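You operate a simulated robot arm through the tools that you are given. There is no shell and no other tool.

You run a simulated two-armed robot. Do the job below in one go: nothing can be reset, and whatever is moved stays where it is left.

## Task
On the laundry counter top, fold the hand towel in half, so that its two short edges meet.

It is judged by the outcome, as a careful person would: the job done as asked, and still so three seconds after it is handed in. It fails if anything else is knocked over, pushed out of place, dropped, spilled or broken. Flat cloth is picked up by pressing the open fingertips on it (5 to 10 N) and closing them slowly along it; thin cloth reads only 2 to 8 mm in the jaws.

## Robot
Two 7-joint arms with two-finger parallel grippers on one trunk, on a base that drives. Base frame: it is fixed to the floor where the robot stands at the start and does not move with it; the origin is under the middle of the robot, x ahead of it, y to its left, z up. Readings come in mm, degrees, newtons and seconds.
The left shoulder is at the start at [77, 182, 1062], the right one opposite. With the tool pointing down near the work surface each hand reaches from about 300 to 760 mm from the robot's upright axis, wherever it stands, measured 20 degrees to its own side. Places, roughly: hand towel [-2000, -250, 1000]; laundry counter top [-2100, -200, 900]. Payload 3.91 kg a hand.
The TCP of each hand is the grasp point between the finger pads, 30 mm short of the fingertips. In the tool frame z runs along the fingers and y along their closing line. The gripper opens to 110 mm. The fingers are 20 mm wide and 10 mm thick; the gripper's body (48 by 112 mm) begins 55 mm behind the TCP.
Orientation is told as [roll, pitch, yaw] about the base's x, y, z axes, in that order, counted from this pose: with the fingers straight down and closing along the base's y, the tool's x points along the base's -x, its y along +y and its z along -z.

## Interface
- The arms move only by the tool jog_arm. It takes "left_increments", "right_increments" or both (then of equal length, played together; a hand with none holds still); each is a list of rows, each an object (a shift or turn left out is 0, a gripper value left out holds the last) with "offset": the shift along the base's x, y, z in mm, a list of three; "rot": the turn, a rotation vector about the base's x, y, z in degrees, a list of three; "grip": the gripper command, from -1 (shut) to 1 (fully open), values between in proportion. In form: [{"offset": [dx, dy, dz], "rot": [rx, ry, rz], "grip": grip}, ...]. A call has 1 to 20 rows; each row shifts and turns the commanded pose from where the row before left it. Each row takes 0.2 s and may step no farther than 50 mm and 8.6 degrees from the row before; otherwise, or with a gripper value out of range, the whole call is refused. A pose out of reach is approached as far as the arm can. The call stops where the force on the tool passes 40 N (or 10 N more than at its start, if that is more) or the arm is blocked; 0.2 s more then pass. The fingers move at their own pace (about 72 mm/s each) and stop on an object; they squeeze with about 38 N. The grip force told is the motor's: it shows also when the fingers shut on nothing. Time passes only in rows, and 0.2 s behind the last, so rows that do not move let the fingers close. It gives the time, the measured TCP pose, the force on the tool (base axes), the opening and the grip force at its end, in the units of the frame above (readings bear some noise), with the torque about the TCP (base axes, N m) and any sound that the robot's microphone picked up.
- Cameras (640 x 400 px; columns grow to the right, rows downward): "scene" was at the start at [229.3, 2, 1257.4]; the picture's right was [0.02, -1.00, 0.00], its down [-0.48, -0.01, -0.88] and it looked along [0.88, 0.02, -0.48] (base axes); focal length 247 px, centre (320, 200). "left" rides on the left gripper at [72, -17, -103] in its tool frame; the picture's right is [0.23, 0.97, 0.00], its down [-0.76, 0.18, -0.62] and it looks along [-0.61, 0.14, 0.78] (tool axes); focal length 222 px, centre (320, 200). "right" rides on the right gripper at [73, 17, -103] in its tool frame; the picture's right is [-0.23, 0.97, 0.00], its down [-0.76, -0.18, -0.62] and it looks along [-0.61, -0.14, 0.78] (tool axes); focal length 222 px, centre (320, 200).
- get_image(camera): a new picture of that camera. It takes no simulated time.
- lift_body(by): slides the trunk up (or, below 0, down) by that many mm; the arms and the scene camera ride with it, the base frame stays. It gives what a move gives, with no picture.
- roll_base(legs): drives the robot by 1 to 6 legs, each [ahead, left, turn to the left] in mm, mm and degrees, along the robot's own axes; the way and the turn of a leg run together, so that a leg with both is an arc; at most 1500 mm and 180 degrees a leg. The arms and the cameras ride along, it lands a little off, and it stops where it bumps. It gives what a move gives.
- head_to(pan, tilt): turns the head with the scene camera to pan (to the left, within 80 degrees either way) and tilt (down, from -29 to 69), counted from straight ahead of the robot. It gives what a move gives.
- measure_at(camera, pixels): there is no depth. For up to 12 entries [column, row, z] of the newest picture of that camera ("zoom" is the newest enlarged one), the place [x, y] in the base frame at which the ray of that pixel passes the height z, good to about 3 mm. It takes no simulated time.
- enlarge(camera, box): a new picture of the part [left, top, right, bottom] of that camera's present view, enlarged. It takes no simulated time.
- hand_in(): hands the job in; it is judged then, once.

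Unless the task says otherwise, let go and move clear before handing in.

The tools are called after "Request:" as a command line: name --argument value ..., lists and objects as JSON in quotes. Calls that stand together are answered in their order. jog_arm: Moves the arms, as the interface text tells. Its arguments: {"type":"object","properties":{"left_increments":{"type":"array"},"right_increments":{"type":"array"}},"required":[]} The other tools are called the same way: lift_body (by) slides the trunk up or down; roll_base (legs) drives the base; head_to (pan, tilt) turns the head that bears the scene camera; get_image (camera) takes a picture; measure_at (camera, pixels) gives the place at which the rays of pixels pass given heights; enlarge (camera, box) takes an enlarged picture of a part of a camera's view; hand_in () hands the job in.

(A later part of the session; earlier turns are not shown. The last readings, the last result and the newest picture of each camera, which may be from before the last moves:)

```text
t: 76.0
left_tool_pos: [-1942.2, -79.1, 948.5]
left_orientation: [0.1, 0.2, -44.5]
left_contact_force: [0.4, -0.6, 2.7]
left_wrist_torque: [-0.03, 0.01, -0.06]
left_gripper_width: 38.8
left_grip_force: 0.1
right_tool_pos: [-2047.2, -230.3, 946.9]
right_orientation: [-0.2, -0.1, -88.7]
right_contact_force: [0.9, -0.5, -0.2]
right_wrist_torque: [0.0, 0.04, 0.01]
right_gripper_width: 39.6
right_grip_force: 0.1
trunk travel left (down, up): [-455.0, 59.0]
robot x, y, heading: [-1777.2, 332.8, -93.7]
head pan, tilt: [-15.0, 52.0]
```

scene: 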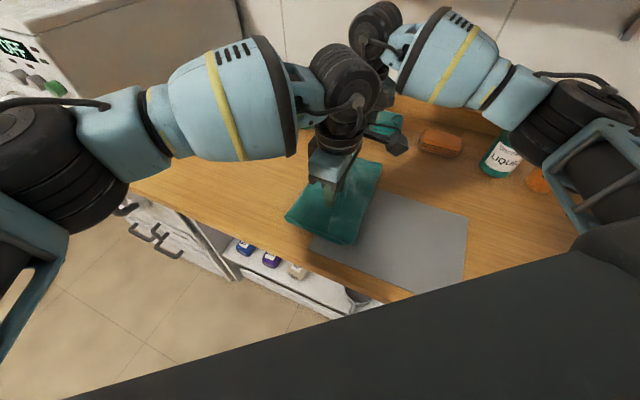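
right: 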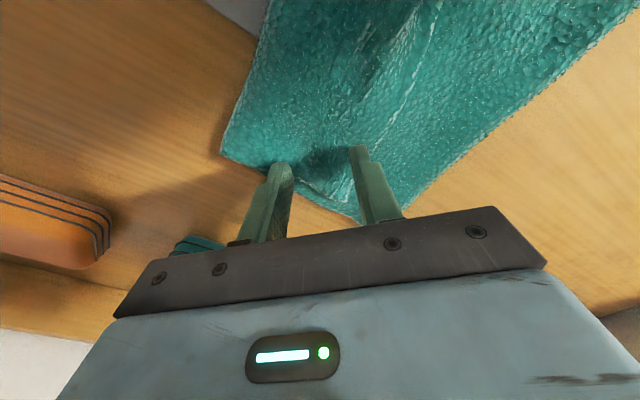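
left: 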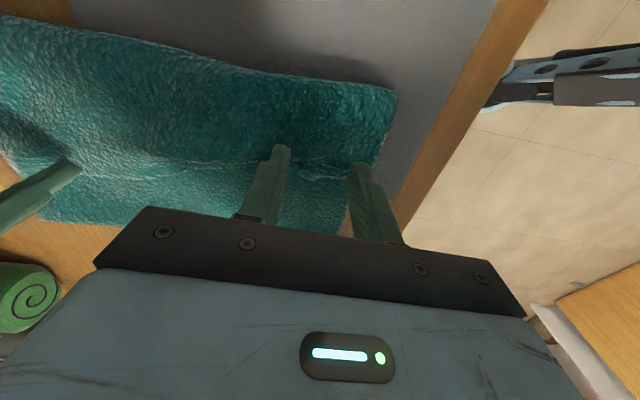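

Left begins to touch (2.7 N) at z≈948, right not yet. I continue in small steps.

Request:
jog_arm --right_increments '[{"offset": [0, 0, -2]}, {"offset": [0, 0, -2]}, {}]' --left_increments '[{"offset": [0, 0, -1]}, {"offset": [0, 0, -1]}, {}]'

```text
t: 76.8
left_tool_pos: [-1941.1, -79.2, 947.2]
left_orientation: [0.1, 0.1, -44.5]
left_contact_force: [-0.5, -1.1, 4.5]
left_wrist_torque: [-0.06, 0.01, 0.01]
left_gripper_width: 39.2
left_grip_force: 0.1
right_tool_pos: [-2047.2, -231.4, 943.4]
right_orientation: [-0.1, 0.0, -88.5]
right_contact_force: [-0.3, 0.7, 2.1]
right_wrist_torque: [0.05, 0.03, 0.02]
right_gripper_width: 39.7
right_grip_force: 0.1
trunk travel left (down, up): [-455.0, 59.0]
robot x, y, heading: [-1780.8, 329.2, -93.8]
head pan, tilt: [-15.0, 52.0]
```

Left 4.5 N, right 2.1 N; a bit more on each to reach 6–8 N.

Request:
jog_arm --right_increments '[{"offset": [0, 0, -1]}, {"offset": [0, 0, -1]}, {}]' --left_increments '[{"offset": [0, 0, -1]}, {}, {}]'

```text
t: 77.7
left_tool_pos: [-1941.1, -79.0, 948.0]
left_orientation: [0.2, 0.2, -44.5]
left_contact_force: [-2.1, -2.7, 6.6]
left_wrist_torque: [-0.13, 0.13, 0.01]
left_gripper_width: 39.4
left_grip_force: 0.0
right_tool_pos: [-2046.8, -230.6, 942.0]
right_orientation: [-0.1, -0.1, -88.6]
right_contact_force: [-0.6, 0.8, 4.3]
right_wrist_torque: [0.0, 0.04, 0.02]
right_gripper_width: 39.5
right_grip_force: 0.1
trunk travel left (down, up): [-455.0, 59.0]
robot x, y, heading: [-1776.3, 331.5, -93.7]
head pan, tilt: [-15.0, 52.0]
```

Left 6.6 N, right 4.3 N; I press the right 1.5 mm more and close both slowly.

Request:
jog_arm --right_increments '[{"offset": [0, 0, -1.5], "grip": -0.28}, {"grip": -0.32}, {"grip": -0.36}, {"grip": -0.4}, {"grip": -0.44}, {"grip": -0.48}, {"grip": -0.52}, {"grip": -0.56}, {"grip": -0.6}, {"grip": -0.64}, {"grip": -0.68}, {"grip": -0.72}, {"grip": -0.76}, {"grip": -0.8}, {"grip": -0.84}, {"grip": -0.88}, {"grip": -0.92}, {"grip": -0.96}, {"grip": -1}, {"grip": -1}]' --left_increments '[{"grip": -0.28}, {"grip": -0.32}, {"grip": -0.36}, {"grip": -0.4}, {"grip": -0.44}, {"grip": -0.48}, {"grip": -0.52}, {"grip": -0.56}, {"grip": -0.6}, {"grip": -0.64}, {"grip": -0.68}, {"grip": -0.72}, {"grip": -0.76}, {"grip": -0.8}, {"grip": -0.84}, {"grip": -0.88}, {"grip": -0.92}, {"grip": -0.96}, {"grip": -1}, {"grip": -1}]'

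Request:
enlarge --camera "left" --box '[160, 40, 440, 215]'

Request:
enlarge --camera "right" --box '[200, 30, 480, 230]'

```text
t: 81.8
left_tool_pos: [-1940.9, -78.2, 946.9]
left_orientation: [0.0, 0.2, -44.7]
left_contact_force: [-2.8, -2.6, 9.8]
left_wrist_torque: [-0.09, 0.1, 0.03]
left_gripper_width: 4.2
left_grip_force: 38.3
right_tool_pos: [-2046.6, -230.9, 941.0]
right_orientation: [-0.1, -0.1, -88.5]
right_contact_force: [1.9, 0.3, 8.0]
right_wrist_torque: [0.05, -0.01, -0.02]
right_gripper_width: 4.9
right_grip_force: 38.4
trunk travel left (down, up): [-455.0, 59.0]
robot x, y, heading: [-1778.6, 333.9, -93.7]
head pan, tilt: [-15.0, 52.0]
```

```text
2.29 times, centred on (300, 128) of left
```

zoom: 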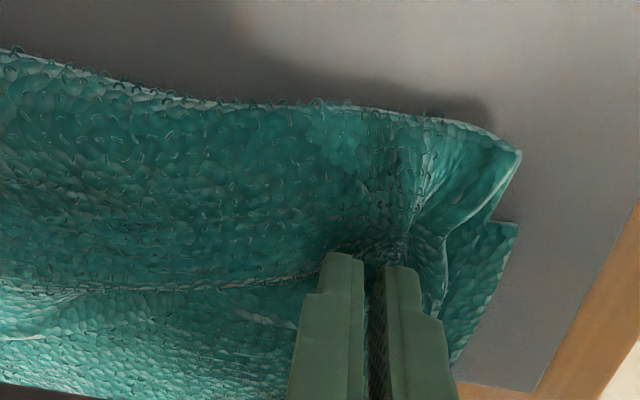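

```text
2.00 times, centred on (340, 130) of right
```

zoom: 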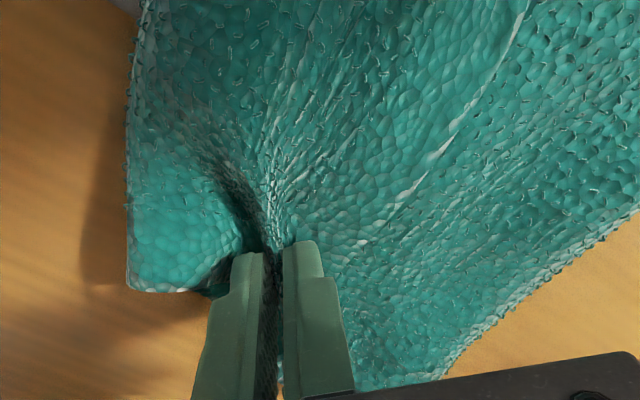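

Both hold cloth (4.2 and 4.9 mm). I lift gently and look whether only the flap comes up.

Request:
jog_arm --right_increments '[{"offset": [0, 0, 8]}, {"offset": [2, -2, 12]}, {"offset": [4, -4, 15]}, {"offset": [6, -6, 15]}, {}]' --left_increments '[{"offset": [0, 0, 8]}, {"offset": [2, -2, 12]}, {"offset": [4, -4, 15]}, {"offset": [6, -6, 15]}, {}]'

Request:
get_image --camera "left"

Request:
get_image --camera "right"

Request:
enlarge --camera "scene" --box '[260, 120, 440, 260]'

```text
t: 83.0
left_tool_pos: [-1932.1, -91.4, 997.3]
left_orientation: [0.1, 0.2, -44.6]
left_contact_force: [-1.6, -0.9, 1.0]
left_wrist_torque: [-0.02, 0.01, -0.01]
left_gripper_width: 2.2
left_grip_force: 37.8
right_tool_pos: [-2035.0, -243.3, 990.0]
right_orientation: [0.0, -0.1, -88.7]
right_contact_force: [0.3, 0.7, -0.4]
right_wrist_torque: [0.0, -0.05, -0.02]
right_gripper_width: 4.4
right_grip_force: 38.0
trunk travel left (down, up): [-455.0, 59.0]
robot x, y, heading: [-1778.5, 333.9, -93.7]
head pan, tilt: [-15.0, 52.0]
```

```text
taken
```

left: 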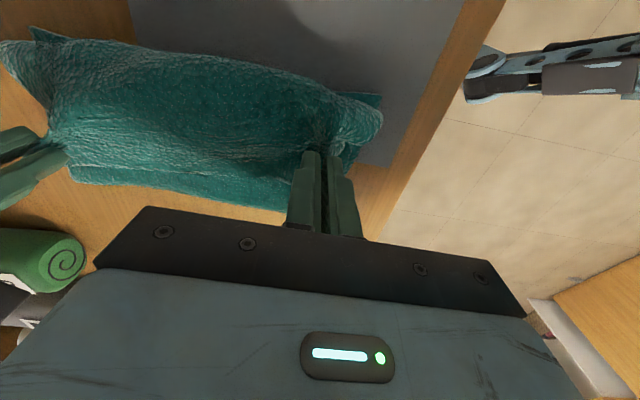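

```text
taken
```

right: 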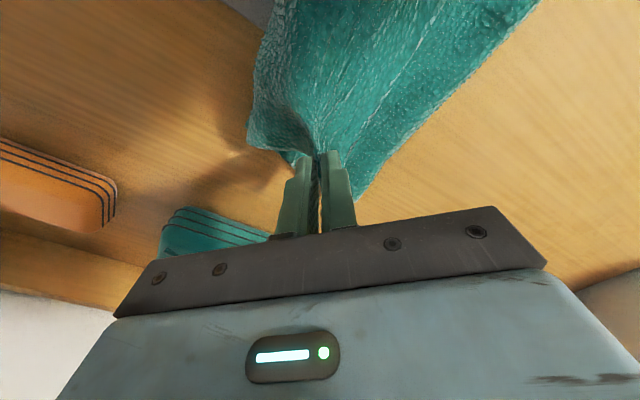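

```text
2.86 times, centred on (350, 190) of scene
```

zoom: 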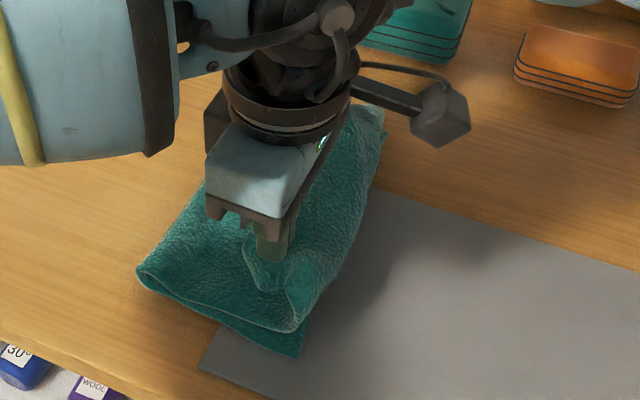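

Only the flap is lifted, and I see that the slack belly hangs to the right of the hands, which is why the edge rolled under. I now raise, carry the edge further right past the lower edge, and lay it down while pulling to the right so the cloth trails flat.

Request:
jog_arm --right_increments '[{"offset": [-3, 3, 12]}, {"offset": [-3, 3, 12]}, {"offset": [-4, 4, 12]}, {"offset": [-5, 5, 9]}, {}]' --left_increments '[{"offset": [-1, 1, 12]}, {"offset": [-1, 1, 12]}, {"offset": [-1, 1, 12]}, {"offset": [-1, 1, 4]}, {}]'

Request:
roll_base --legs '[[-50, -63, 0]]'

Request:
get_image --camera "left"

Request:
enlarge --camera "scene" --box '[240, 110, 440, 260]'

```text
t: 84.2
left_tool_pos: [-1934.3, -87.7, 1035.7]
left_orientation: [0.1, 0.2, -44.6]
left_contact_force: [-0.5, -0.5, 0.3]
left_wrist_torque: [-0.01, 0.03, 0.0]
left_gripper_width: 2.5
left_grip_force: 37.7
right_tool_pos: [-2050.3, -227.0, 1034.9]
right_orientation: [-0.2, 0.1, -88.6]
right_contact_force: [0.1, 0.2, -0.7]
right_wrist_torque: [0.0, -0.06, -0.03]
right_gripper_width: 4.6
right_grip_force: 38.0
trunk travel left (down, up): [-455.0, 59.0]
robot x, y, heading: [-1777.0, 331.0, -93.7]
head pan, tilt: [-15.0, 52.0]
```

```text
t: 85.5
left_tool_pos: [-1992.7, -34.0, 1035.6]
left_orientation: [0.0, 0.2, -44.6]
left_contact_force: [-0.2, 0.5, 0.3]
left_wrist_torque: [-0.01, -0.01, -0.03]
left_gripper_width: 2.5
left_grip_force: 38.3
right_tool_pos: [-2109.0, -172.4, 1034.8]
right_orientation: [-0.1, 0.0, -88.5]
right_contact_force: [0.6, 0.5, -0.1]
right_wrist_torque: [-0.04, -0.03, -0.01]
right_gripper_width: 4.7
right_grip_force: 38.0
trunk travel left (down, up): [-455.0, 59.0]
robot x, y, heading: [-1838.5, 389.1, -93.5]
head pan, tilt: [-15.0, 52.0]
```

```text
taken
```

left: 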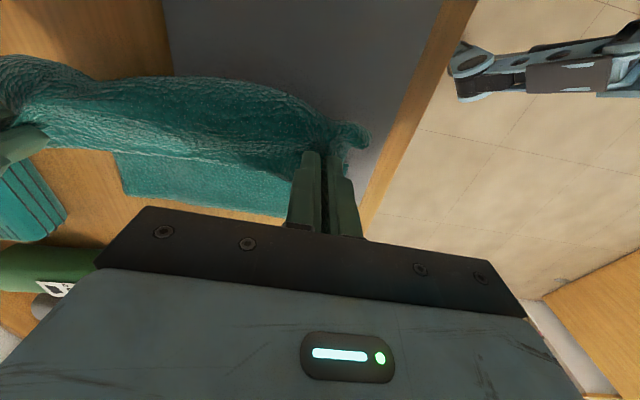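

```text
2.67 times, centred on (340, 185) of scene
```

zoom: 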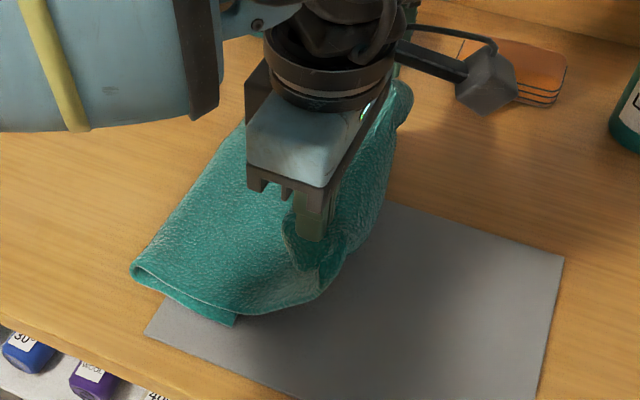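

The cloth runs over from the crease (130,265) to a belly right below the hands, now past the lower corner at zoom (237,322). I lower along a diagonal to the right so that the belly is pulled out flat.

Request:
jog_arm --right_increments '[{"offset": [-6.7, 6.1, -8]}, {"offset": [-6.7, 6.1, -10]}, {"offset": [-6.7, 6.1, -12]}, {"offset": [-6.7, 6.1, -13]}, {"offset": [-6.7, 6.1, -13]}, {"offset": [-6.7, 6.1, -13]}, {"offset": [-6.7, 6.1, -11]}, {}]' --left_increments '[{"offset": [-6.7, 6.1, -8]}, {"offset": [-6.7, 6.1, -10]}, {"offset": [-6.7, 6.1, -12]}, {"offset": [-6.7, 6.1, -13]}, {"offset": [-6.7, 6.1, -13]}, {"offset": [-6.7, 6.1, -13]}, {"offset": [-6.7, 6.1, -11]}, {}]'

Request:
get_image --camera "left"

Request:
get_image --camera "right"

Request:
enlarge --camera "scene" --box '[240, 110, 440, 260]'

```text
t: 87.3
left_tool_pos: [-2038.9, 9.5, 956.3]
left_orientation: [0.1, 0.3, -44.6]
left_contact_force: [-0.1, -1.3, -0.8]
left_wrist_torque: [0.01, -0.03, 0.01]
left_gripper_width: 2.3
left_grip_force: 38.2
right_tool_pos: [-2156.3, -131.4, 955.4]
right_orientation: [-0.2, 0.0, -88.6]
right_contact_force: [-0.1, 0.0, 0.2]
right_wrist_torque: [-0.01, -0.05, 0.02]
right_gripper_width: 4.6
right_grip_force: 38.4
trunk travel left (down, up): [-455.0, 59.0]
robot x, y, heading: [-1836.5, 385.4, -93.9]
head pan, tilt: [-15.0, 52.0]
```

```text
taken
```

left: 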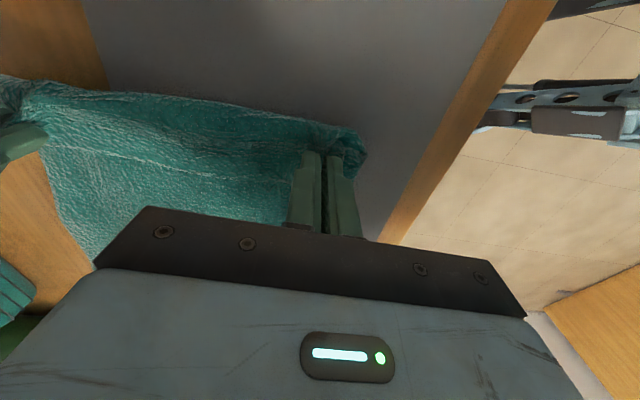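

```text
taken
```

right: 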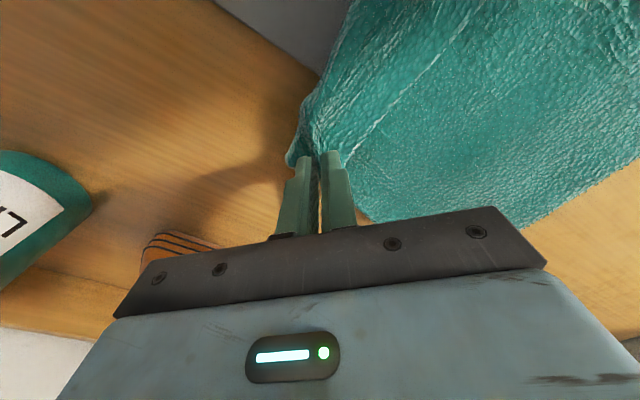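

```text
2.67 times, centred on (340, 185) of scene
```

zoom: 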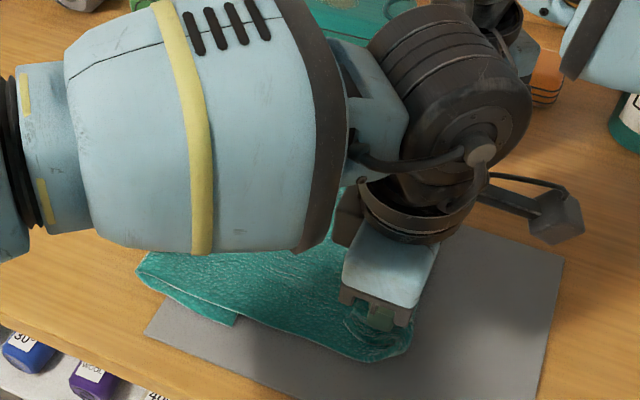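

The white hem line runs just left of the fingers while the cloth loops under them to the right, so each grip leaves about 30 mm of hem turned back. I first lay the upper layer out flat beyond the lower edge: lower the hands, pull slightly right and see.

Request:
jog_arm --right_increments '[{"offset": [-4, 3.6, -3]}, {"offset": [-4, 3.6, -3]}, {"offset": [-4, 3.6, -2]}, {"offset": [-2, 1.8, 0]}, {}]' --left_increments '[{"offset": [-4, 3.6, -3]}, {"offset": [-4, 3.6, -3]}, {"offset": [-4, 3.6, -2]}, {"offset": [-2, 1.8, 0]}, {}]'

Request:
enlarge --camera "left" --box '[0, 40, 420, 260]'

Request:
enlarge --camera "right" --box '[220, 0, 640, 240]'

```text
t: 88.5
left_tool_pos: [-2054.1, 20.1, 946.6]
left_orientation: [0.1, 0.3, -44.7]
left_contact_force: [2.4, -2.8, 3.8]
left_wrist_torque: [-0.08, -0.09, 0.04]
left_gripper_width: 2.4
left_grip_force: 38.3
right_tool_pos: [-2171.8, -118.4, 947.0]
right_orientation: [-0.1, 0.1, -88.6]
right_contact_force: [0.5, 0.2, 0.6]
right_wrist_torque: [-0.02, 0.0, -0.03]
right_gripper_width: 4.4
right_grip_force: 38.6
trunk travel left (down, up): [-455.0, 59.0]
robot x, y, heading: [-1835.6, 386.3, -93.8]
head pan, tilt: [-15.0, 52.0]
```

```text
1.52 times, centred on (210, 150) of left
```

zoom: 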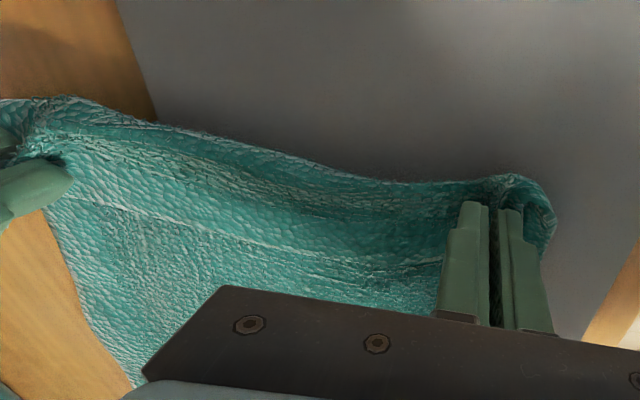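

```text
1.52 times, centred on (430, 120) of right
```

zoom: 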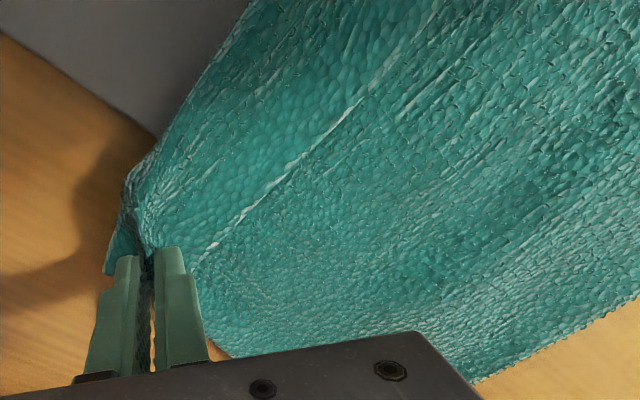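

The left now feels about 3.7 N of pull back to the left, so the upper layer is taut and flat, with only the hem strip turned back. I release here and rise to look.

Request:
jog_arm --right_increments '[{"grip": -0.95}, {"grip": -0.9}, {"grip": -0.85}, {"grip": -0.8}, {"grip": -0.75}, {"grip": -0.7}, {"grip": -0.65}, {"grip": -0.6}, {"offset": [0, 0, 4], "grip": -0.5}, {"offset": [0, 0, 8]}, {"offset": [0, 0, 15]}, {"offset": [0, 0, 20]}, {"offset": [0, 0, 30]}, {}]' --left_increments '[{"grip": -0.95}, {"grip": -0.9}, {"grip": -0.85}, {"grip": -0.8}, {"grip": -0.75}, {"grip": -0.7}, {"grip": -0.65}, {"grip": -0.6}, {"offset": [0, 0, 4], "grip": -0.5}, {"offset": [0, 0, 8]}, {"offset": [0, 0, 15]}, {"offset": [0, 0, 20]}, {"offset": [0, 0, 30]}, {}]'

Request:
get_image --camera "left"

Request:
get_image --camera "right"

Request:
enlarge --camera "scene" --box '[240, 110, 460, 270]'

```text
t: 91.5
left_tool_pos: [-2052.0, 16.9, 1022.5]
left_orientation: [0.4, 0.3, -44.1]
left_contact_force: [-0.9, 0.0, 0.0]
left_wrist_torque: [-0.03, 0.03, 0.0]
left_gripper_width: 27.7
left_grip_force: 0.1
right_tool_pos: [-2171.2, -119.1, 1023.7]
right_orientation: [-0.1, 0.0, -88.7]
right_contact_force: [0.5, 0.0, 0.3]
right_wrist_torque: [-0.01, 0.02, -0.01]
right_gripper_width: 27.5
right_grip_force: 0.0
trunk travel left (down, up): [-455.0, 59.0]
robot x, y, heading: [-1840.7, 384.5, -93.8]
head pan, tilt: [-15.0, 52.0]
```

```text
taken
```

left: 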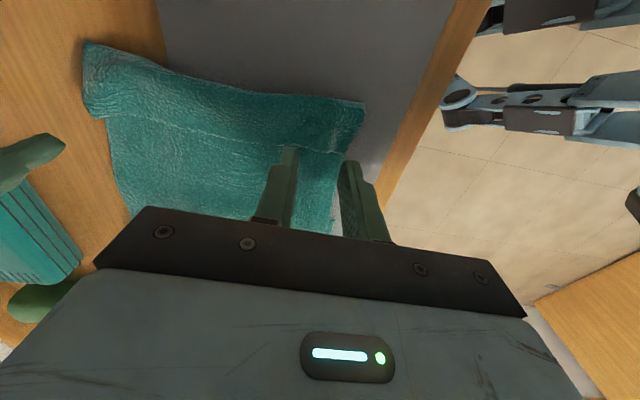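

```text
taken
```

right: 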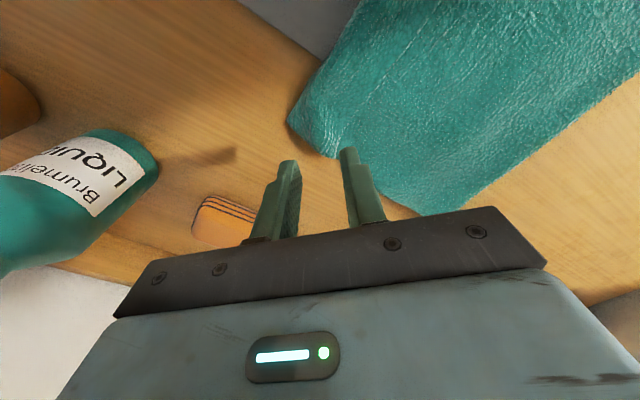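

```text
2.50 times, centred on (350, 190) of scene
```

zoom: 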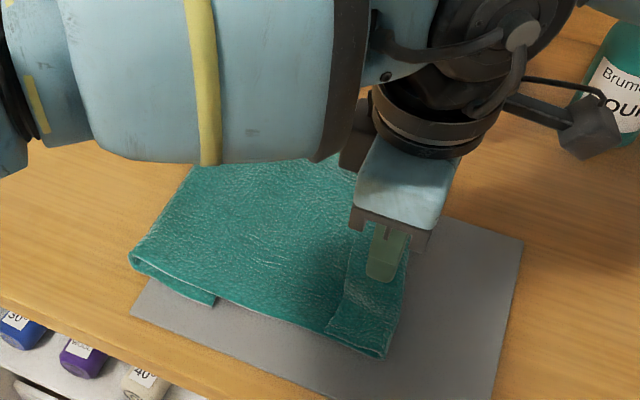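

Now the upper layer is flat from the crease (132,262) to the turned-back strip at zoom (330–405, 250–355). I raise the hands and measure the strip's edges.

Request:
measure_at --camera "zoom" --pixels '[[327, 335, 908], [385, 357, 908], [132, 258, 906], [215, 303, 902], [405, 250, 908]]'

Request:
measure_at --camera "left" --pixels '[[363, 102, 908], [335, 150, 908], [290, 147, 908], [150, 118, 908], [95, 115, 908], [85, 42, 908]]'

Request:
enlarge --camera "left" --box '[60, 20, 400, 240]'

Request:
enlarge --camera "right" --box '[240, 0, 640, 240]'

```text
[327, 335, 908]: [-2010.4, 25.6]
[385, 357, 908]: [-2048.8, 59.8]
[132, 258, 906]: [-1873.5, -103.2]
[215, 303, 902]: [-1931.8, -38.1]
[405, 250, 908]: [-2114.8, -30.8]
```

```text
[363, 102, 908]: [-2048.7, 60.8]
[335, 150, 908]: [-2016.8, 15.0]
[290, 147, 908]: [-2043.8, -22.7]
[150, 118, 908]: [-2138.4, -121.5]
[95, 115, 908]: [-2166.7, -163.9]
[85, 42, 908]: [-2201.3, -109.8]
```

```text
1.82 times, centred on (230, 130) of left
```

zoom: 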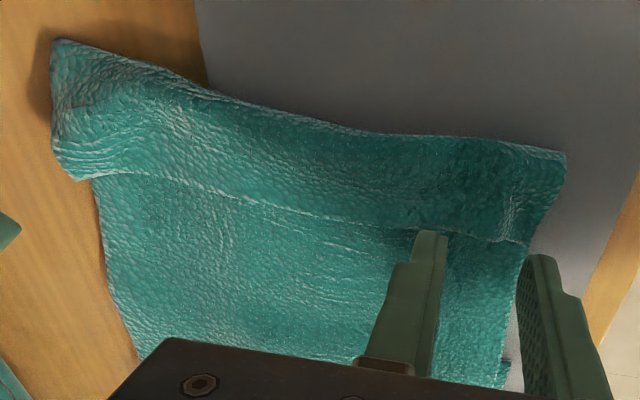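

```text
1.60 times, centred on (440, 120) of right
```

zoom: 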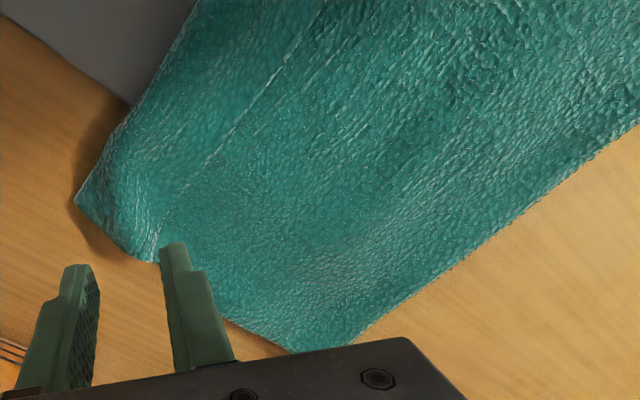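

The strip turned back is about 53 mm wide near and 64 mm far (hem from (-2014,20) to (-2167,-164)). I take the left hand up and away to the left, and bring the right hand, fingers closed, over the near part of that strip to pull the hem over to the right.

Request:
jog_arm --left_increments '[{"offset": [0, 0, 40]}, {"offset": [30, -10, 40]}, {"offset": [45, -15, 15]}, {"offset": [45, -17, 0]}, {"offset": [45, -17, 0]}, {"offset": [37, -17, 0]}]' --right_increments '[{"grip": -1}, {"grip": -1}, {"grip": -1}, {"offset": [10, 20, 0]}, {"offset": [20, 20, 0]}, {"offset": [20, 20, 0]}]'

Request:
jog_arm --right_increments '[{"offset": [26, 22, 0]}, {"offset": [26, 22, 0]}, {"offset": [27, 22, 0]}, {"offset": [0, 0, -25]}, {"offset": [0, 0, -25]}, {}]'

Request:
get_image --camera "right"

Request:
enlarge --camera "scene" --box '[240, 110, 460, 270]'

```text
refused: row 2 steps farther than a row can; nothing moved
```

```text
t: 92.0
left_tool_pos: [-2050.5, 19.7, 1023.5]
left_orientation: [1.0, 0.2, -44.5]
left_contact_force: [2.2, 3.2, -2.8]
left_wrist_torque: [-0.34, 0.04, -0.16]
left_gripper_width: 27.5
left_grip_force: 0.1
right_tool_pos: [-2139.1, -87.5, 1024.5]
right_orientation: [-0.6, -0.3, -89.0]
right_contact_force: [-2.4, -2.7, 1.7]
right_wrist_torque: [0.55, -0.24, 0.01]
right_gripper_width: 27.4
right_grip_force: 0.0
trunk travel left (down, up): [-455.0, 59.0]
robot x, y, heading: [-1836.6, 385.1, -93.7]
head pan, tilt: [-15.0, 52.0]
stopped in row 2 (left hand): the force on the tool passed its limit at 68 N (the readings are from after the stop); the commanded pose is now the measured one
```

```text
taken
```

right: 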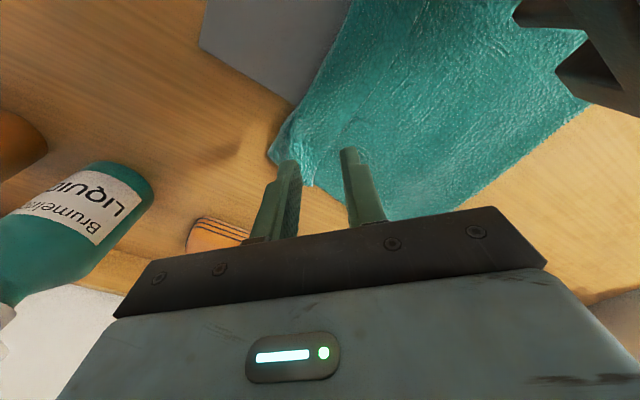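

```text
2.50 times, centred on (350, 190) of scene
```

zoom: 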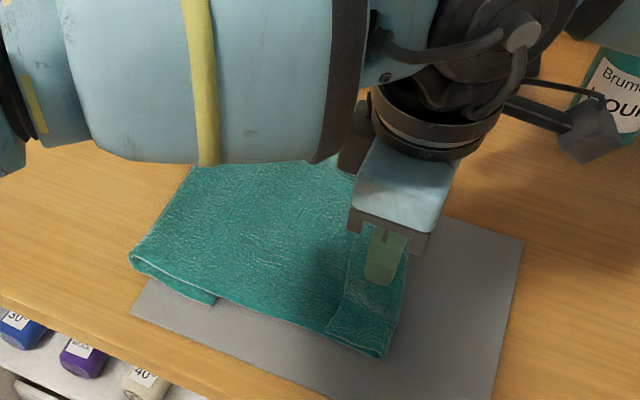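

The first call was refused for a too large step, so the right hand bumped the left one in the air; it stopped at once. I back the right hand off again and then retract the left in smaller steps.

Request:
jog_arm --right_increments '[{"offset": [-20, -18, 0]}, {"offset": [-10, -10, 0]}, {}]'

```text
t: 92.8
left_tool_pos: [-2050.1, 19.8, 1023.3]
left_orientation: [0.8, 0.2, -44.5]
left_contact_force: [0.0, -0.2, 0.5]
left_wrist_torque: [-0.02, 0.02, 0.05]
left_gripper_width: 27.1
left_grip_force: 0.1
right_tool_pos: [-2166.7, -114.4, 1025.5]
right_orientation: [-0.6, -0.2, -89.0]
right_contact_force: [0.2, 0.2, 0.1]
right_wrist_torque: [0.01, -0.01, -0.04]
right_gripper_width: 27.4
right_grip_force: 0.2
trunk travel left (down, up): [-455.0, 59.0]
robot x, y, heading: [-1838.6, 385.2, -93.6]
head pan, tilt: [-15.0, 52.0]
```

The hands are apart again. I retract the left hand up and to the left over the towel, out of the right hand's way.

Request:
jog_arm --left_increments '[{"offset": [0, 0, 40]}, {"offset": [20, -5, 40]}, {"offset": [40, -10, 15]}, {"offset": [45, -15, 0]}, {"offset": [45, -17, 0]}, {"offset": [45, -17, 0]}, {}]' --right_increments '[{"grip": -1}, {"grip": -1}, {"grip": -1}, {"grip": -1}, {"grip": -1}, {"grip": -1}, {"grip": -1}]'

Request:
get_image --camera "scene"

```text
t: 94.4
left_tool_pos: [-1856.9, -43.1, 1120.5]
left_orientation: [0.7, 0.1, -44.7]
left_contact_force: [0.0, -0.9, -0.6]
left_wrist_torque: [0.03, -0.02, -0.04]
left_gripper_width: 27.5
left_grip_force: 0.1
right_tool_pos: [-2167.8, -114.9, 1024.2]
right_orientation: [-0.4, -0.3, -89.0]
right_contact_force: [-0.5, 0.8, -0.8]
right_wrist_torque: [-0.06, -0.01, -0.03]
right_gripper_width: 0.0
right_grip_force: 37.4
trunk travel left (down, up): [-455.0, 59.0]
robot x, y, heading: [-1837.9, 385.7, -93.5]
head pan, tilt: [-15.0, 52.0]
```

```text
taken
```

scene: 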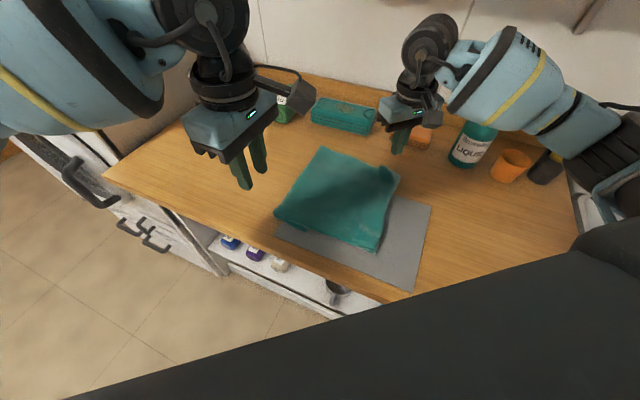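

Request:
enlarge --camera "scene" --box '[250, 120, 450, 260]'

```text
2.86 times, centred on (350, 190) of scene
```

zoom: 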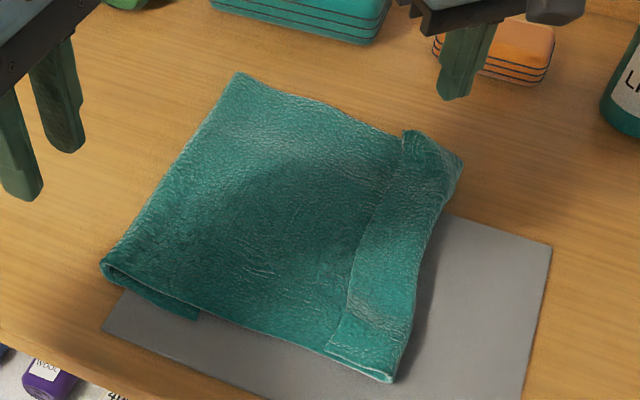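

The view is clear now: crease on the left, hem strip on top from A (408,135) to B (325,350), turned-back border at (460,160)–(392,380). I bring the closed right fingers over the strip's near third, just right of the hem.

Request:
jog_arm --right_increments '[{"offset": [27, 25, 0], "grip": -1}, {"offset": [27, 25, 0]}, {"offset": [27, 25, 0]}, {"offset": [26, 24, 0]}, {"offset": [0, 0, -30]}, {"offset": [0, 0, -30]}, {"offset": [0, 0, -10]}, {}]'

Request:
get_image --camera "right"

Request:
enlarge --camera "scene" --box '[250, 120, 450, 260]'

```text
t: 96.2
left_tool_pos: [-1856.8, -43.9, 1121.3]
left_orientation: [0.8, 0.2, -44.6]
left_contact_force: [0.0, 0.2, 0.7]
left_wrist_torque: [-0.03, 0.01, 0.0]
left_gripper_width: 27.6
left_grip_force: 0.0
right_tool_pos: [-2060.4, -17.4, 954.7]
right_orientation: [-0.4, -0.3, -89.0]
right_contact_force: [-0.6, -0.6, 0.2]
right_wrist_torque: [-0.01, 0.03, 0.01]
right_gripper_width: 0.3
right_grip_force: 37.6
trunk travel left (down, up): [-455.0, 59.0]
robot x, y, heading: [-1837.3, 386.6, -94.0]
head pan, tilt: [-15.0, 52.0]
```

```text
taken
```

right: 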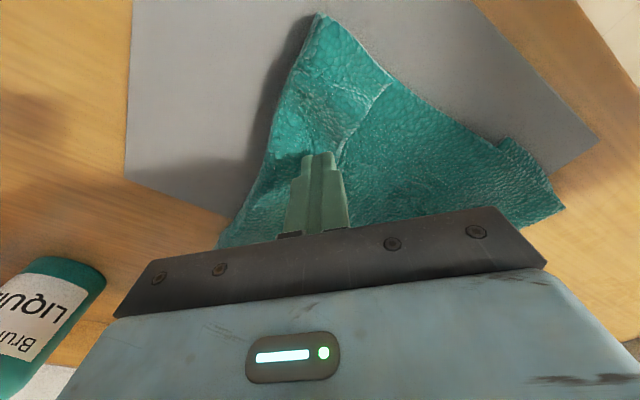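

```text
2.86 times, centred on (350, 190) of scene
```

zoom: 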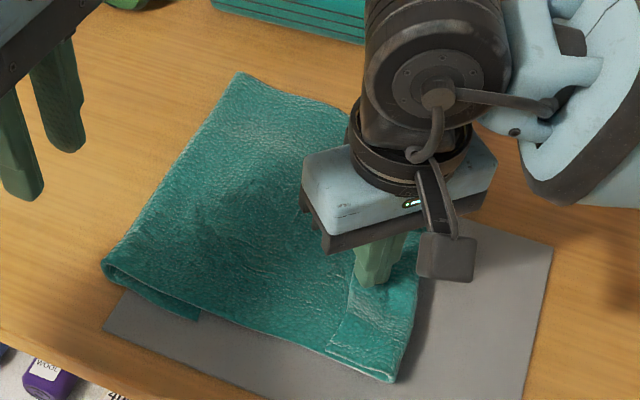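

The fingertips (320,155) stand about 10 mm right of the hem line (340,155). I press down gently.

Request:
jog_arm --right_increments '[{"offset": [0, 0, -5]}, {"offset": [0, 0, -4]}, {"offset": [0, 0, -2]}, {}]'

```text
t: 97.2
left_tool_pos: [-1856.8, -44.7, 1118.9]
left_orientation: [0.9, 0.3, -44.6]
left_contact_force: [-0.5, 0.6, -0.3]
left_wrist_torque: [0.0, 0.06, 0.04]
left_gripper_width: 27.6
left_grip_force: 0.0
right_tool_pos: [-2061.2, -15.6, 943.6]
right_orientation: [-0.5, -0.3, -89.0]
right_contact_force: [0.3, 0.7, 1.0]
right_wrist_torque: [-0.04, 0.0, 0.02]
right_gripper_width: 0.0
right_grip_force: 38.1
trunk travel left (down, up): [-455.0, 59.0]
robot x, y, heading: [-1836.6, 383.7, -93.7]
head pan, tilt: [-15.0, 52.0]
```

Request:
jog_arm --right_increments '[{"offset": [0, 0, -1.5]}, {"offset": [0, 0, -1]}, {}]'

```text
t: 98.0
left_tool_pos: [-1857.1, -43.1, 1119.1]
left_orientation: [0.9, 0.3, -44.5]
left_contact_force: [0.2, 0.2, -0.6]
left_wrist_torque: [0.01, -0.02, -0.01]
left_gripper_width: 27.7
left_grip_force: 0.1
right_tool_pos: [-2060.7, -16.7, 942.0]
right_orientation: [-0.6, -0.3, -89.0]
right_contact_force: [-0.6, -0.8, 3.1]
right_wrist_torque: [-0.06, 0.03, 0.01]
right_gripper_width: 0.2
right_grip_force: 37.4
trunk travel left (down, up): [-455.0, 59.0]
robot x, y, heading: [-1841.3, 386.0, -93.7]
head pan, tilt: [-15.0, 52.0]
```

Contact with 3.1 N. I drag slowly 30 mm to the right and watch whether the hem rolls over with the fingers.

Request:
jog_arm --right_increments '[{"offset": [-3.85, 3.2, -0.5]}, {"offset": [-3.85, 3.2, 0]}, {"offset": [-3.85, 3.2, 0]}, {"offset": [-3.85, 3.2, 0]}, {"offset": [-3.85, 3.2, 0]}, {"offset": [-3.85, 3.2, 0]}, {}]'

Request:
get_image --camera "right"

Request:
enlarge --camera "scene" --box '[250, 120, 450, 260]'

```text
t: 99.6
left_tool_pos: [-1855.0, -43.1, 1118.9]
left_orientation: [0.9, 0.2, -44.7]
left_contact_force: [0.0, -0.1, -0.7]
left_wrist_torque: [0.01, -0.01, 0.02]
left_gripper_width: 27.8
left_grip_force: 0.0
right_tool_pos: [-2083.1, 3.9, 941.0]
right_orientation: [-0.5, -0.3, -89.0]
right_contact_force: [3.7, -3.3, 6.2]
right_wrist_torque: [-0.13, -0.11, 0.0]
right_gripper_width: 0.0
right_grip_force: 37.5
trunk travel left (down, up): [-455.0, 59.0]
robot x, y, heading: [-1838.8, 383.6, -93.7]
head pan, tilt: [-15.0, 52.0]
```

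```text
taken
```

right: 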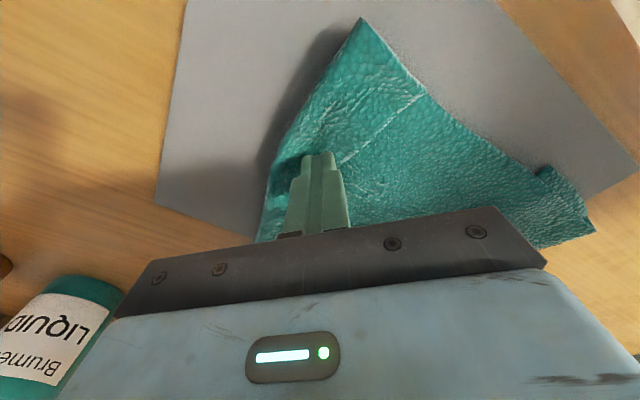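

```text
2.86 times, centred on (350, 190) of scene
```

zoom: 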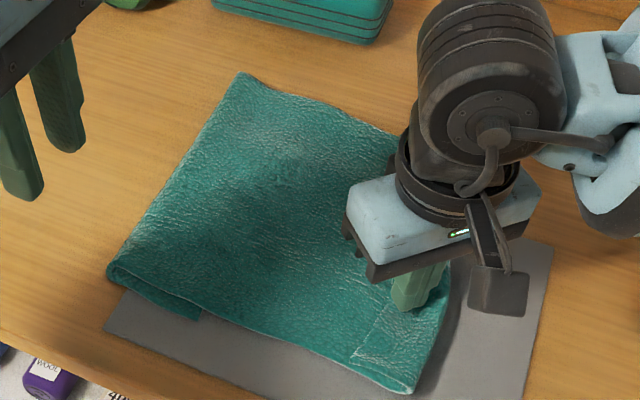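

The hem moved right, but the whole upper layer slides along too (crease end moved from (100,262) to (108,265)). I hold the layer down with the left hand near the crease while the right one keeps dragging; first the left goes over (-1940,-110).

Request:
jog_arm --left_increments '[{"offset": [-28, -22, -10]}, {"offset": [-28, -22, -10]}, {"offset": [-28, -22, -10]}, {"offset": [0, 0, -45]}, {"offset": [0, 0, -45]}, {"offset": [0, 0, -40]}, {}]'

```text
t: 101.2
left_tool_pos: [-1939.9, -108.8, 959.0]
left_orientation: [0.9, 0.2, -44.7]
left_contact_force: [0.9, -0.1, -0.2]
left_wrist_torque: [0.01, -0.02, -0.03]
left_gripper_width: 27.4
left_grip_force: 0.0
right_tool_pos: [-2083.8, 4.6, 940.9]
right_orientation: [-0.5, -0.3, -89.0]
right_contact_force: [0.4, 0.4, 7.3]
right_wrist_torque: [-0.04, -0.02, 0.01]
right_gripper_width: 0.1
right_grip_force: 37.8
trunk travel left (down, up): [-455.0, 59.0]
robot x, y, heading: [-1838.3, 388.7, -93.7]
head pan, tilt: [-15.0, 52.0]
```

Request:
jog_arm --left_increments '[{"offset": [0, 0, -8]}, {"offset": [0, 0, -5]}, {"offset": [0, 0, -3]}, {"offset": [0, 0, -2]}, {}]'

```text
t: 102.4
left_tool_pos: [-1940.0, -108.6, 942.2]
left_orientation: [0.8, 0.1, -44.6]
left_contact_force: [3.4, 1.1, 4.0]
left_wrist_torque: [0.02, -0.1, 0.02]
left_gripper_width: 27.2
left_grip_force: 0.0
right_tool_pos: [-2082.6, 4.3, 941.5]
right_orientation: [-0.5, -0.2, -89.0]
right_contact_force: [-1.2, -1.1, 5.7]
right_wrist_torque: [-0.04, 0.06, -0.02]
right_gripper_width: 0.1
right_grip_force: 37.3
trunk travel left (down, up): [-455.0, 59.0]
robot x, y, heading: [-1842.9, 386.1, -93.8]
head pan, tilt: [-15.0, 52.0]
```

The left touches at 4 N; I press it to about 12 N and continue the right drag 35 mm.

Request:
jog_arm --left_increments '[{"offset": [0, 0, -2]}, {"offset": [0, 0, -2]}, {}, {}, {}, {}, {}, {}, {}, {}]' --right_increments '[{}, {}, {"offset": [-3.85, 3.2, 0]}, {"offset": [-3.85, 3.2, 0]}, {"offset": [-3.85, 3.2, 0]}, {"offset": [-3.85, 3.2, 0]}, {"offset": [-3.85, 3.2, 0]}, {"offset": [-3.85, 3.2, 0]}, {"offset": [-3.85, 3.2, 0]}, {}]'

Request:
get_image --camera "right"

Request:
enlarge --camera "scene" --box '[250, 120, 450, 260]'

```text
t: 104.6
left_tool_pos: [-1940.5, -108.2, 939.3]
left_orientation: [0.6, 0.1, -44.6]
left_contact_force: [2.1, -1.4, 32.1]
left_wrist_torque: [-0.14, 0.02, 0.0]
left_gripper_width: 27.5
left_grip_force: 0.0
right_tool_pos: [-2111.5, 27.6, 941.1]
right_orientation: [-0.5, -0.3, -89.0]
right_contact_force: [2.1, -1.4, 1.4]
right_wrist_torque: [-0.04, -0.04, -0.02]
right_gripper_width: 0.2
right_grip_force: 37.5
trunk travel left (down, up): [-455.0, 59.0]
robot x, y, heading: [-1837.7, 384.2, -93.6]
head pan, tilt: [-15.0, 52.0]
```

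```text
taken
```

right: 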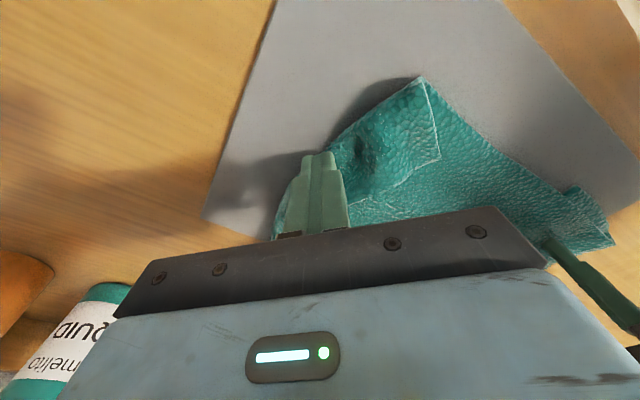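

```text
2.86 times, centred on (350, 190) of scene
```

zoom: 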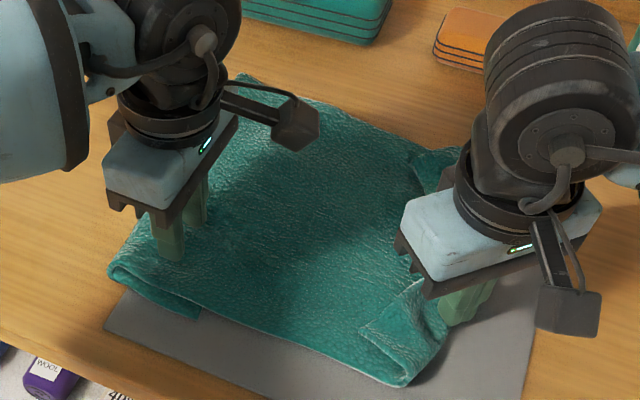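

The left presses 32 N, too hard; I ease it by 2 mm. Then I zoom in to see what the right fingers did with the hem.

Request:
jog_arm --left_increments '[{"offset": [0, 0, 2.2]}, {}]'

Request:
enlarge --camera "right" --box '[240, 50, 640, 270]'

Request:
enlarge --camera "scene" --box '[330, 170, 430, 260]'

```text
t: 105.2
left_tool_pos: [-1939.8, -109.5, 938.8]
left_orientation: [0.8, 0.2, -44.7]
left_contact_force: [-1.5, -5.5, 23.2]
left_wrist_torque: [-0.23, 0.07, 0.0]
left_gripper_width: 27.4
left_grip_force: 0.1
right_tool_pos: [-2112.2, 25.8, 940.1]
right_orientation: [-0.5, -0.3, -88.9]
right_contact_force: [2.8, -0.5, 1.7]
right_wrist_torque: [0.04, -0.06, -0.01]
right_gripper_width: 0.2
right_grip_force: 37.8
trunk travel left (down, up): [-455.0, 59.0]
robot x, y, heading: [-1838.0, 386.3, -93.4]
head pan, tilt: [-15.0, 52.0]
```

```text
1.60 times, centred on (440, 160) of right
```

zoom: 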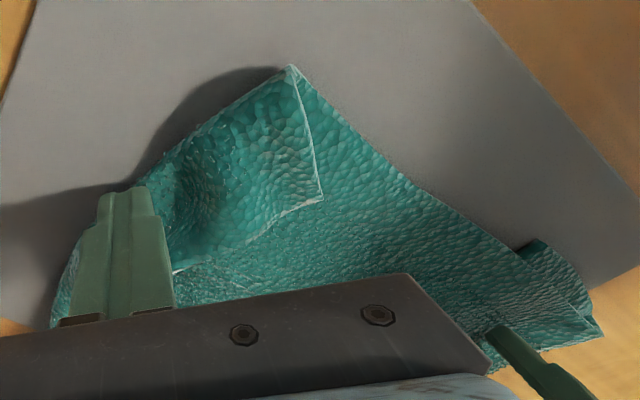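

```text
4.44 times, centred on (380, 215) of scene
```

zoom: 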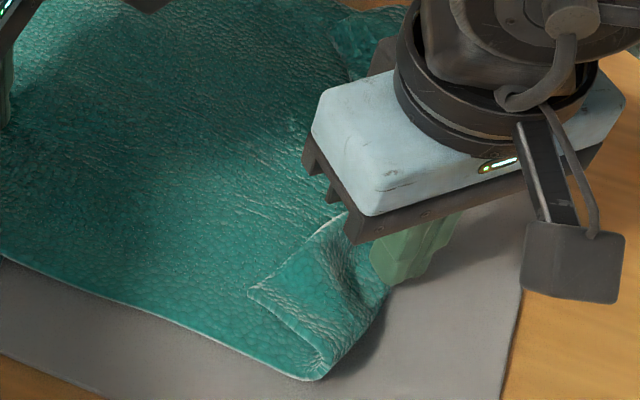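

At the fingers the hem has come over to the border; the near corner B still lags (zoom (320,200), i.e. right-camera (440,160)). I measure it and the rest of the hem.

Request:
measure_at --camera "right" --pixels '[[440, 160, 910], [423, 78, 908], [349, 203, 910], [395, 178, 910]]'

Request:
measure_at --camera "zoom" --pixels '[[248, 290, 910], [315, 378, 908], [335, 218, 910], [320, 365, 910]]'

```text
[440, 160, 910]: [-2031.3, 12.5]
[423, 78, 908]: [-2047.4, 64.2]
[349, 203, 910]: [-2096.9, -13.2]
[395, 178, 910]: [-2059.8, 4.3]
```

```text
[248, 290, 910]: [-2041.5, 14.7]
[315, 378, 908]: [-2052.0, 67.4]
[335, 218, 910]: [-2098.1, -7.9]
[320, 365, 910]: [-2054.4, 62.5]
```

B is at about (-2036,14) with its strip's outer corner at (-2050,66). I lift the right hand, set it on the flap near B and drag that corner outward.

Request:
jog_arm --right_increments '[{"offset": [0, 0, 10]}, {"offset": [0, 0, 15]}, {"offset": [31, -5, 0]}, {"offset": [31, -5, 0]}, {"offset": [0, 0, -14]}, {"offset": [0, 0, -8]}, {}]'

Request:
enlarge --camera "right" --box '[200, 20, 520, 220]'

```text
t: 106.8
left_tool_pos: [-1940.1, -109.4, 940.7]
left_orientation: [0.7, 0.1, -44.6]
left_contact_force: [0.1, -4.9, 22.7]
left_wrist_torque: [-0.25, 0.03, 0.06]
left_gripper_width: 27.6
left_grip_force: 0.0
right_tool_pos: [-2049.8, 16.3, 944.9]
right_orientation: [-0.5, -0.3, -89.1]
right_contact_force: [0.0, 0.5, 0.7]
right_wrist_torque: [0.01, 0.0, -0.02]
right_gripper_width: 0.0
right_grip_force: 37.6
trunk travel left (down, up): [-455.0, 59.0]
robot x, y, heading: [-1837.7, 382.7, -93.8]
head pan, tilt: [-15.0, 52.0]
```

```text
2.00 times, centred on (360, 120) of right
```

zoom: 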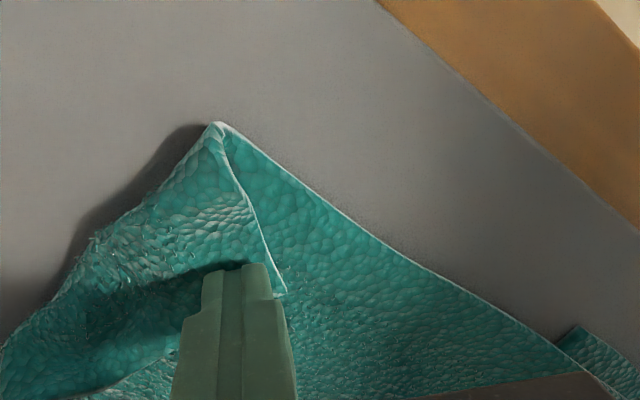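

The fingertips stand right at corner B. I press down to a few newtons and drag outward along (-0.56,0.83).

Request:
jog_arm --right_increments '[{"offset": [0, 0, -2]}, {"offset": [0, 0, -1.5]}, {"offset": [-2.8, 4.1, -0.5]}, {"offset": [-2.8, 4.1, 0]}, {"offset": [-2.8, 4.1, 0]}, {"offset": [-2.8, 4.1, 0]}, {"offset": [-2.8, 4.1, 0]}, {"offset": [-2.8, 4.1, 0]}, {"offset": [-2.8, 4.1, 0]}, {"offset": [-2.8, 4.1, 0]}, {}]'

Request:
enlarge --camera "right" --box '[200, 20, 520, 220]'

Request:
enlarge --camera "scene" --box '[330, 170, 430, 260]'

```text
t: 109.2
left_tool_pos: [-1939.3, -110.0, 939.8]
left_orientation: [0.7, 0.3, -44.6]
left_contact_force: [-1.6, -4.8, 22.2]
left_wrist_torque: [-0.17, 0.15, 0.03]
left_gripper_width: 27.4
left_grip_force: 0.1
right_tool_pos: [-2072.3, 49.4, 940.2]
right_orientation: [-0.6, -0.2, -89.0]
right_contact_force: [2.8, -6.0, 9.8]
right_wrist_torque: [-0.14, -0.09, 0.01]
right_gripper_width: 0.0
right_grip_force: 37.9
trunk travel left (down, up): [-455.0, 59.0]
robot x, y, heading: [-1840.1, 387.8, -93.7]
head pan, tilt: [-15.0, 52.0]
```

```text
2.00 times, centred on (360, 120) of right
```

zoom: 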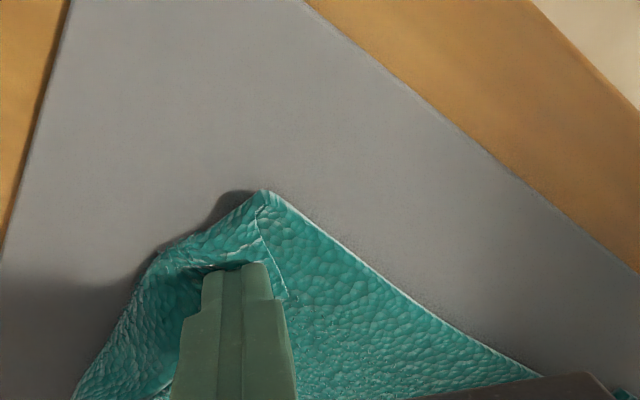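

```text
4.44 times, centred on (380, 215) of scene
```

zoom: 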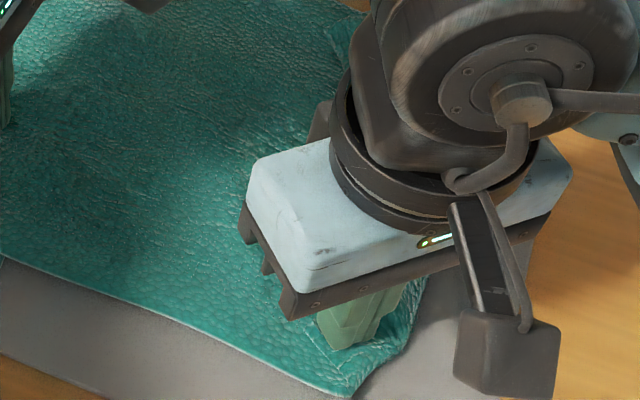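

It works: the corner rolls over with the fingers and the strip has halved. I continue the drag another 45 mm.

Request:
jog_arm --right_increments '[{"offset": [-2.8, 4.1, 0]}, {"offset": [-2.8, 4.1, 0]}, {"offset": [-2.8, 4.1, 0]}, {"offset": [-2.8, 4.1, 0]}, {"offset": [-2.8, 4.1, 0]}, {"offset": [-2.8, 4.1, 0]}, {"offset": [-2.8, 4.1, 0]}, {"offset": [-2.8, 4.1, 0]}, {"offset": [-2.8, 4.1, 0]}, {}]'

Request:
enlarge --camera "right" --box '[200, 20, 520, 220]'

Request:
enlarge --camera "scene" --box '[330, 170, 430, 260]'

```text
t: 111.4
left_tool_pos: [-1940.4, -109.7, 939.8]
left_orientation: [0.8, 0.0, -44.6]
left_contact_force: [-1.6, -5.3, 23.8]
left_wrist_torque: [-0.22, 0.11, 0.01]
left_gripper_width: 27.3
left_grip_force: 0.0
right_tool_pos: [-2097.6, 86.1, 938.6]
right_orientation: [-0.5, -0.2, -89.0]
right_contact_force: [0.0, 0.6, -0.3]
right_wrist_torque: [0.01, 0.01, -0.01]
right_gripper_width: 0.0
right_grip_force: 37.9
trunk travel left (down, up): [-455.0, 59.0]
robot x, y, heading: [-1840.4, 390.4, -93.7]
head pan, tilt: [-15.0, 52.0]
```

```text
2.00 times, centred on (360, 120) of right
```

zoom: 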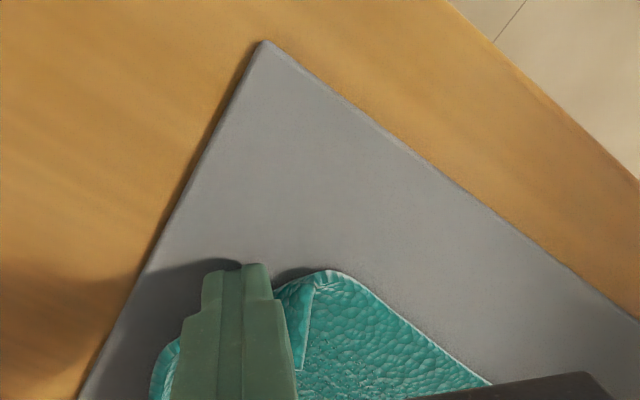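

```text
4.44 times, centred on (380, 215) of scene
```

zoom: 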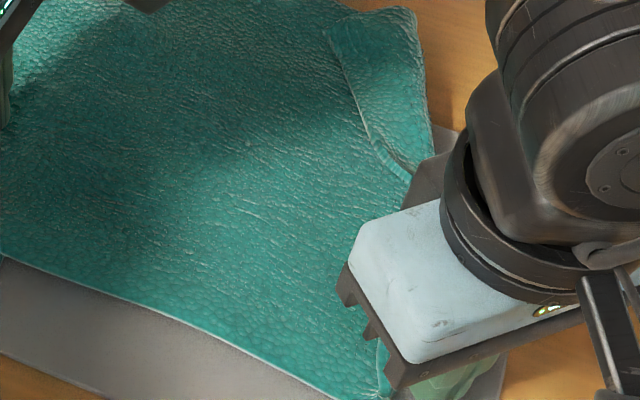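

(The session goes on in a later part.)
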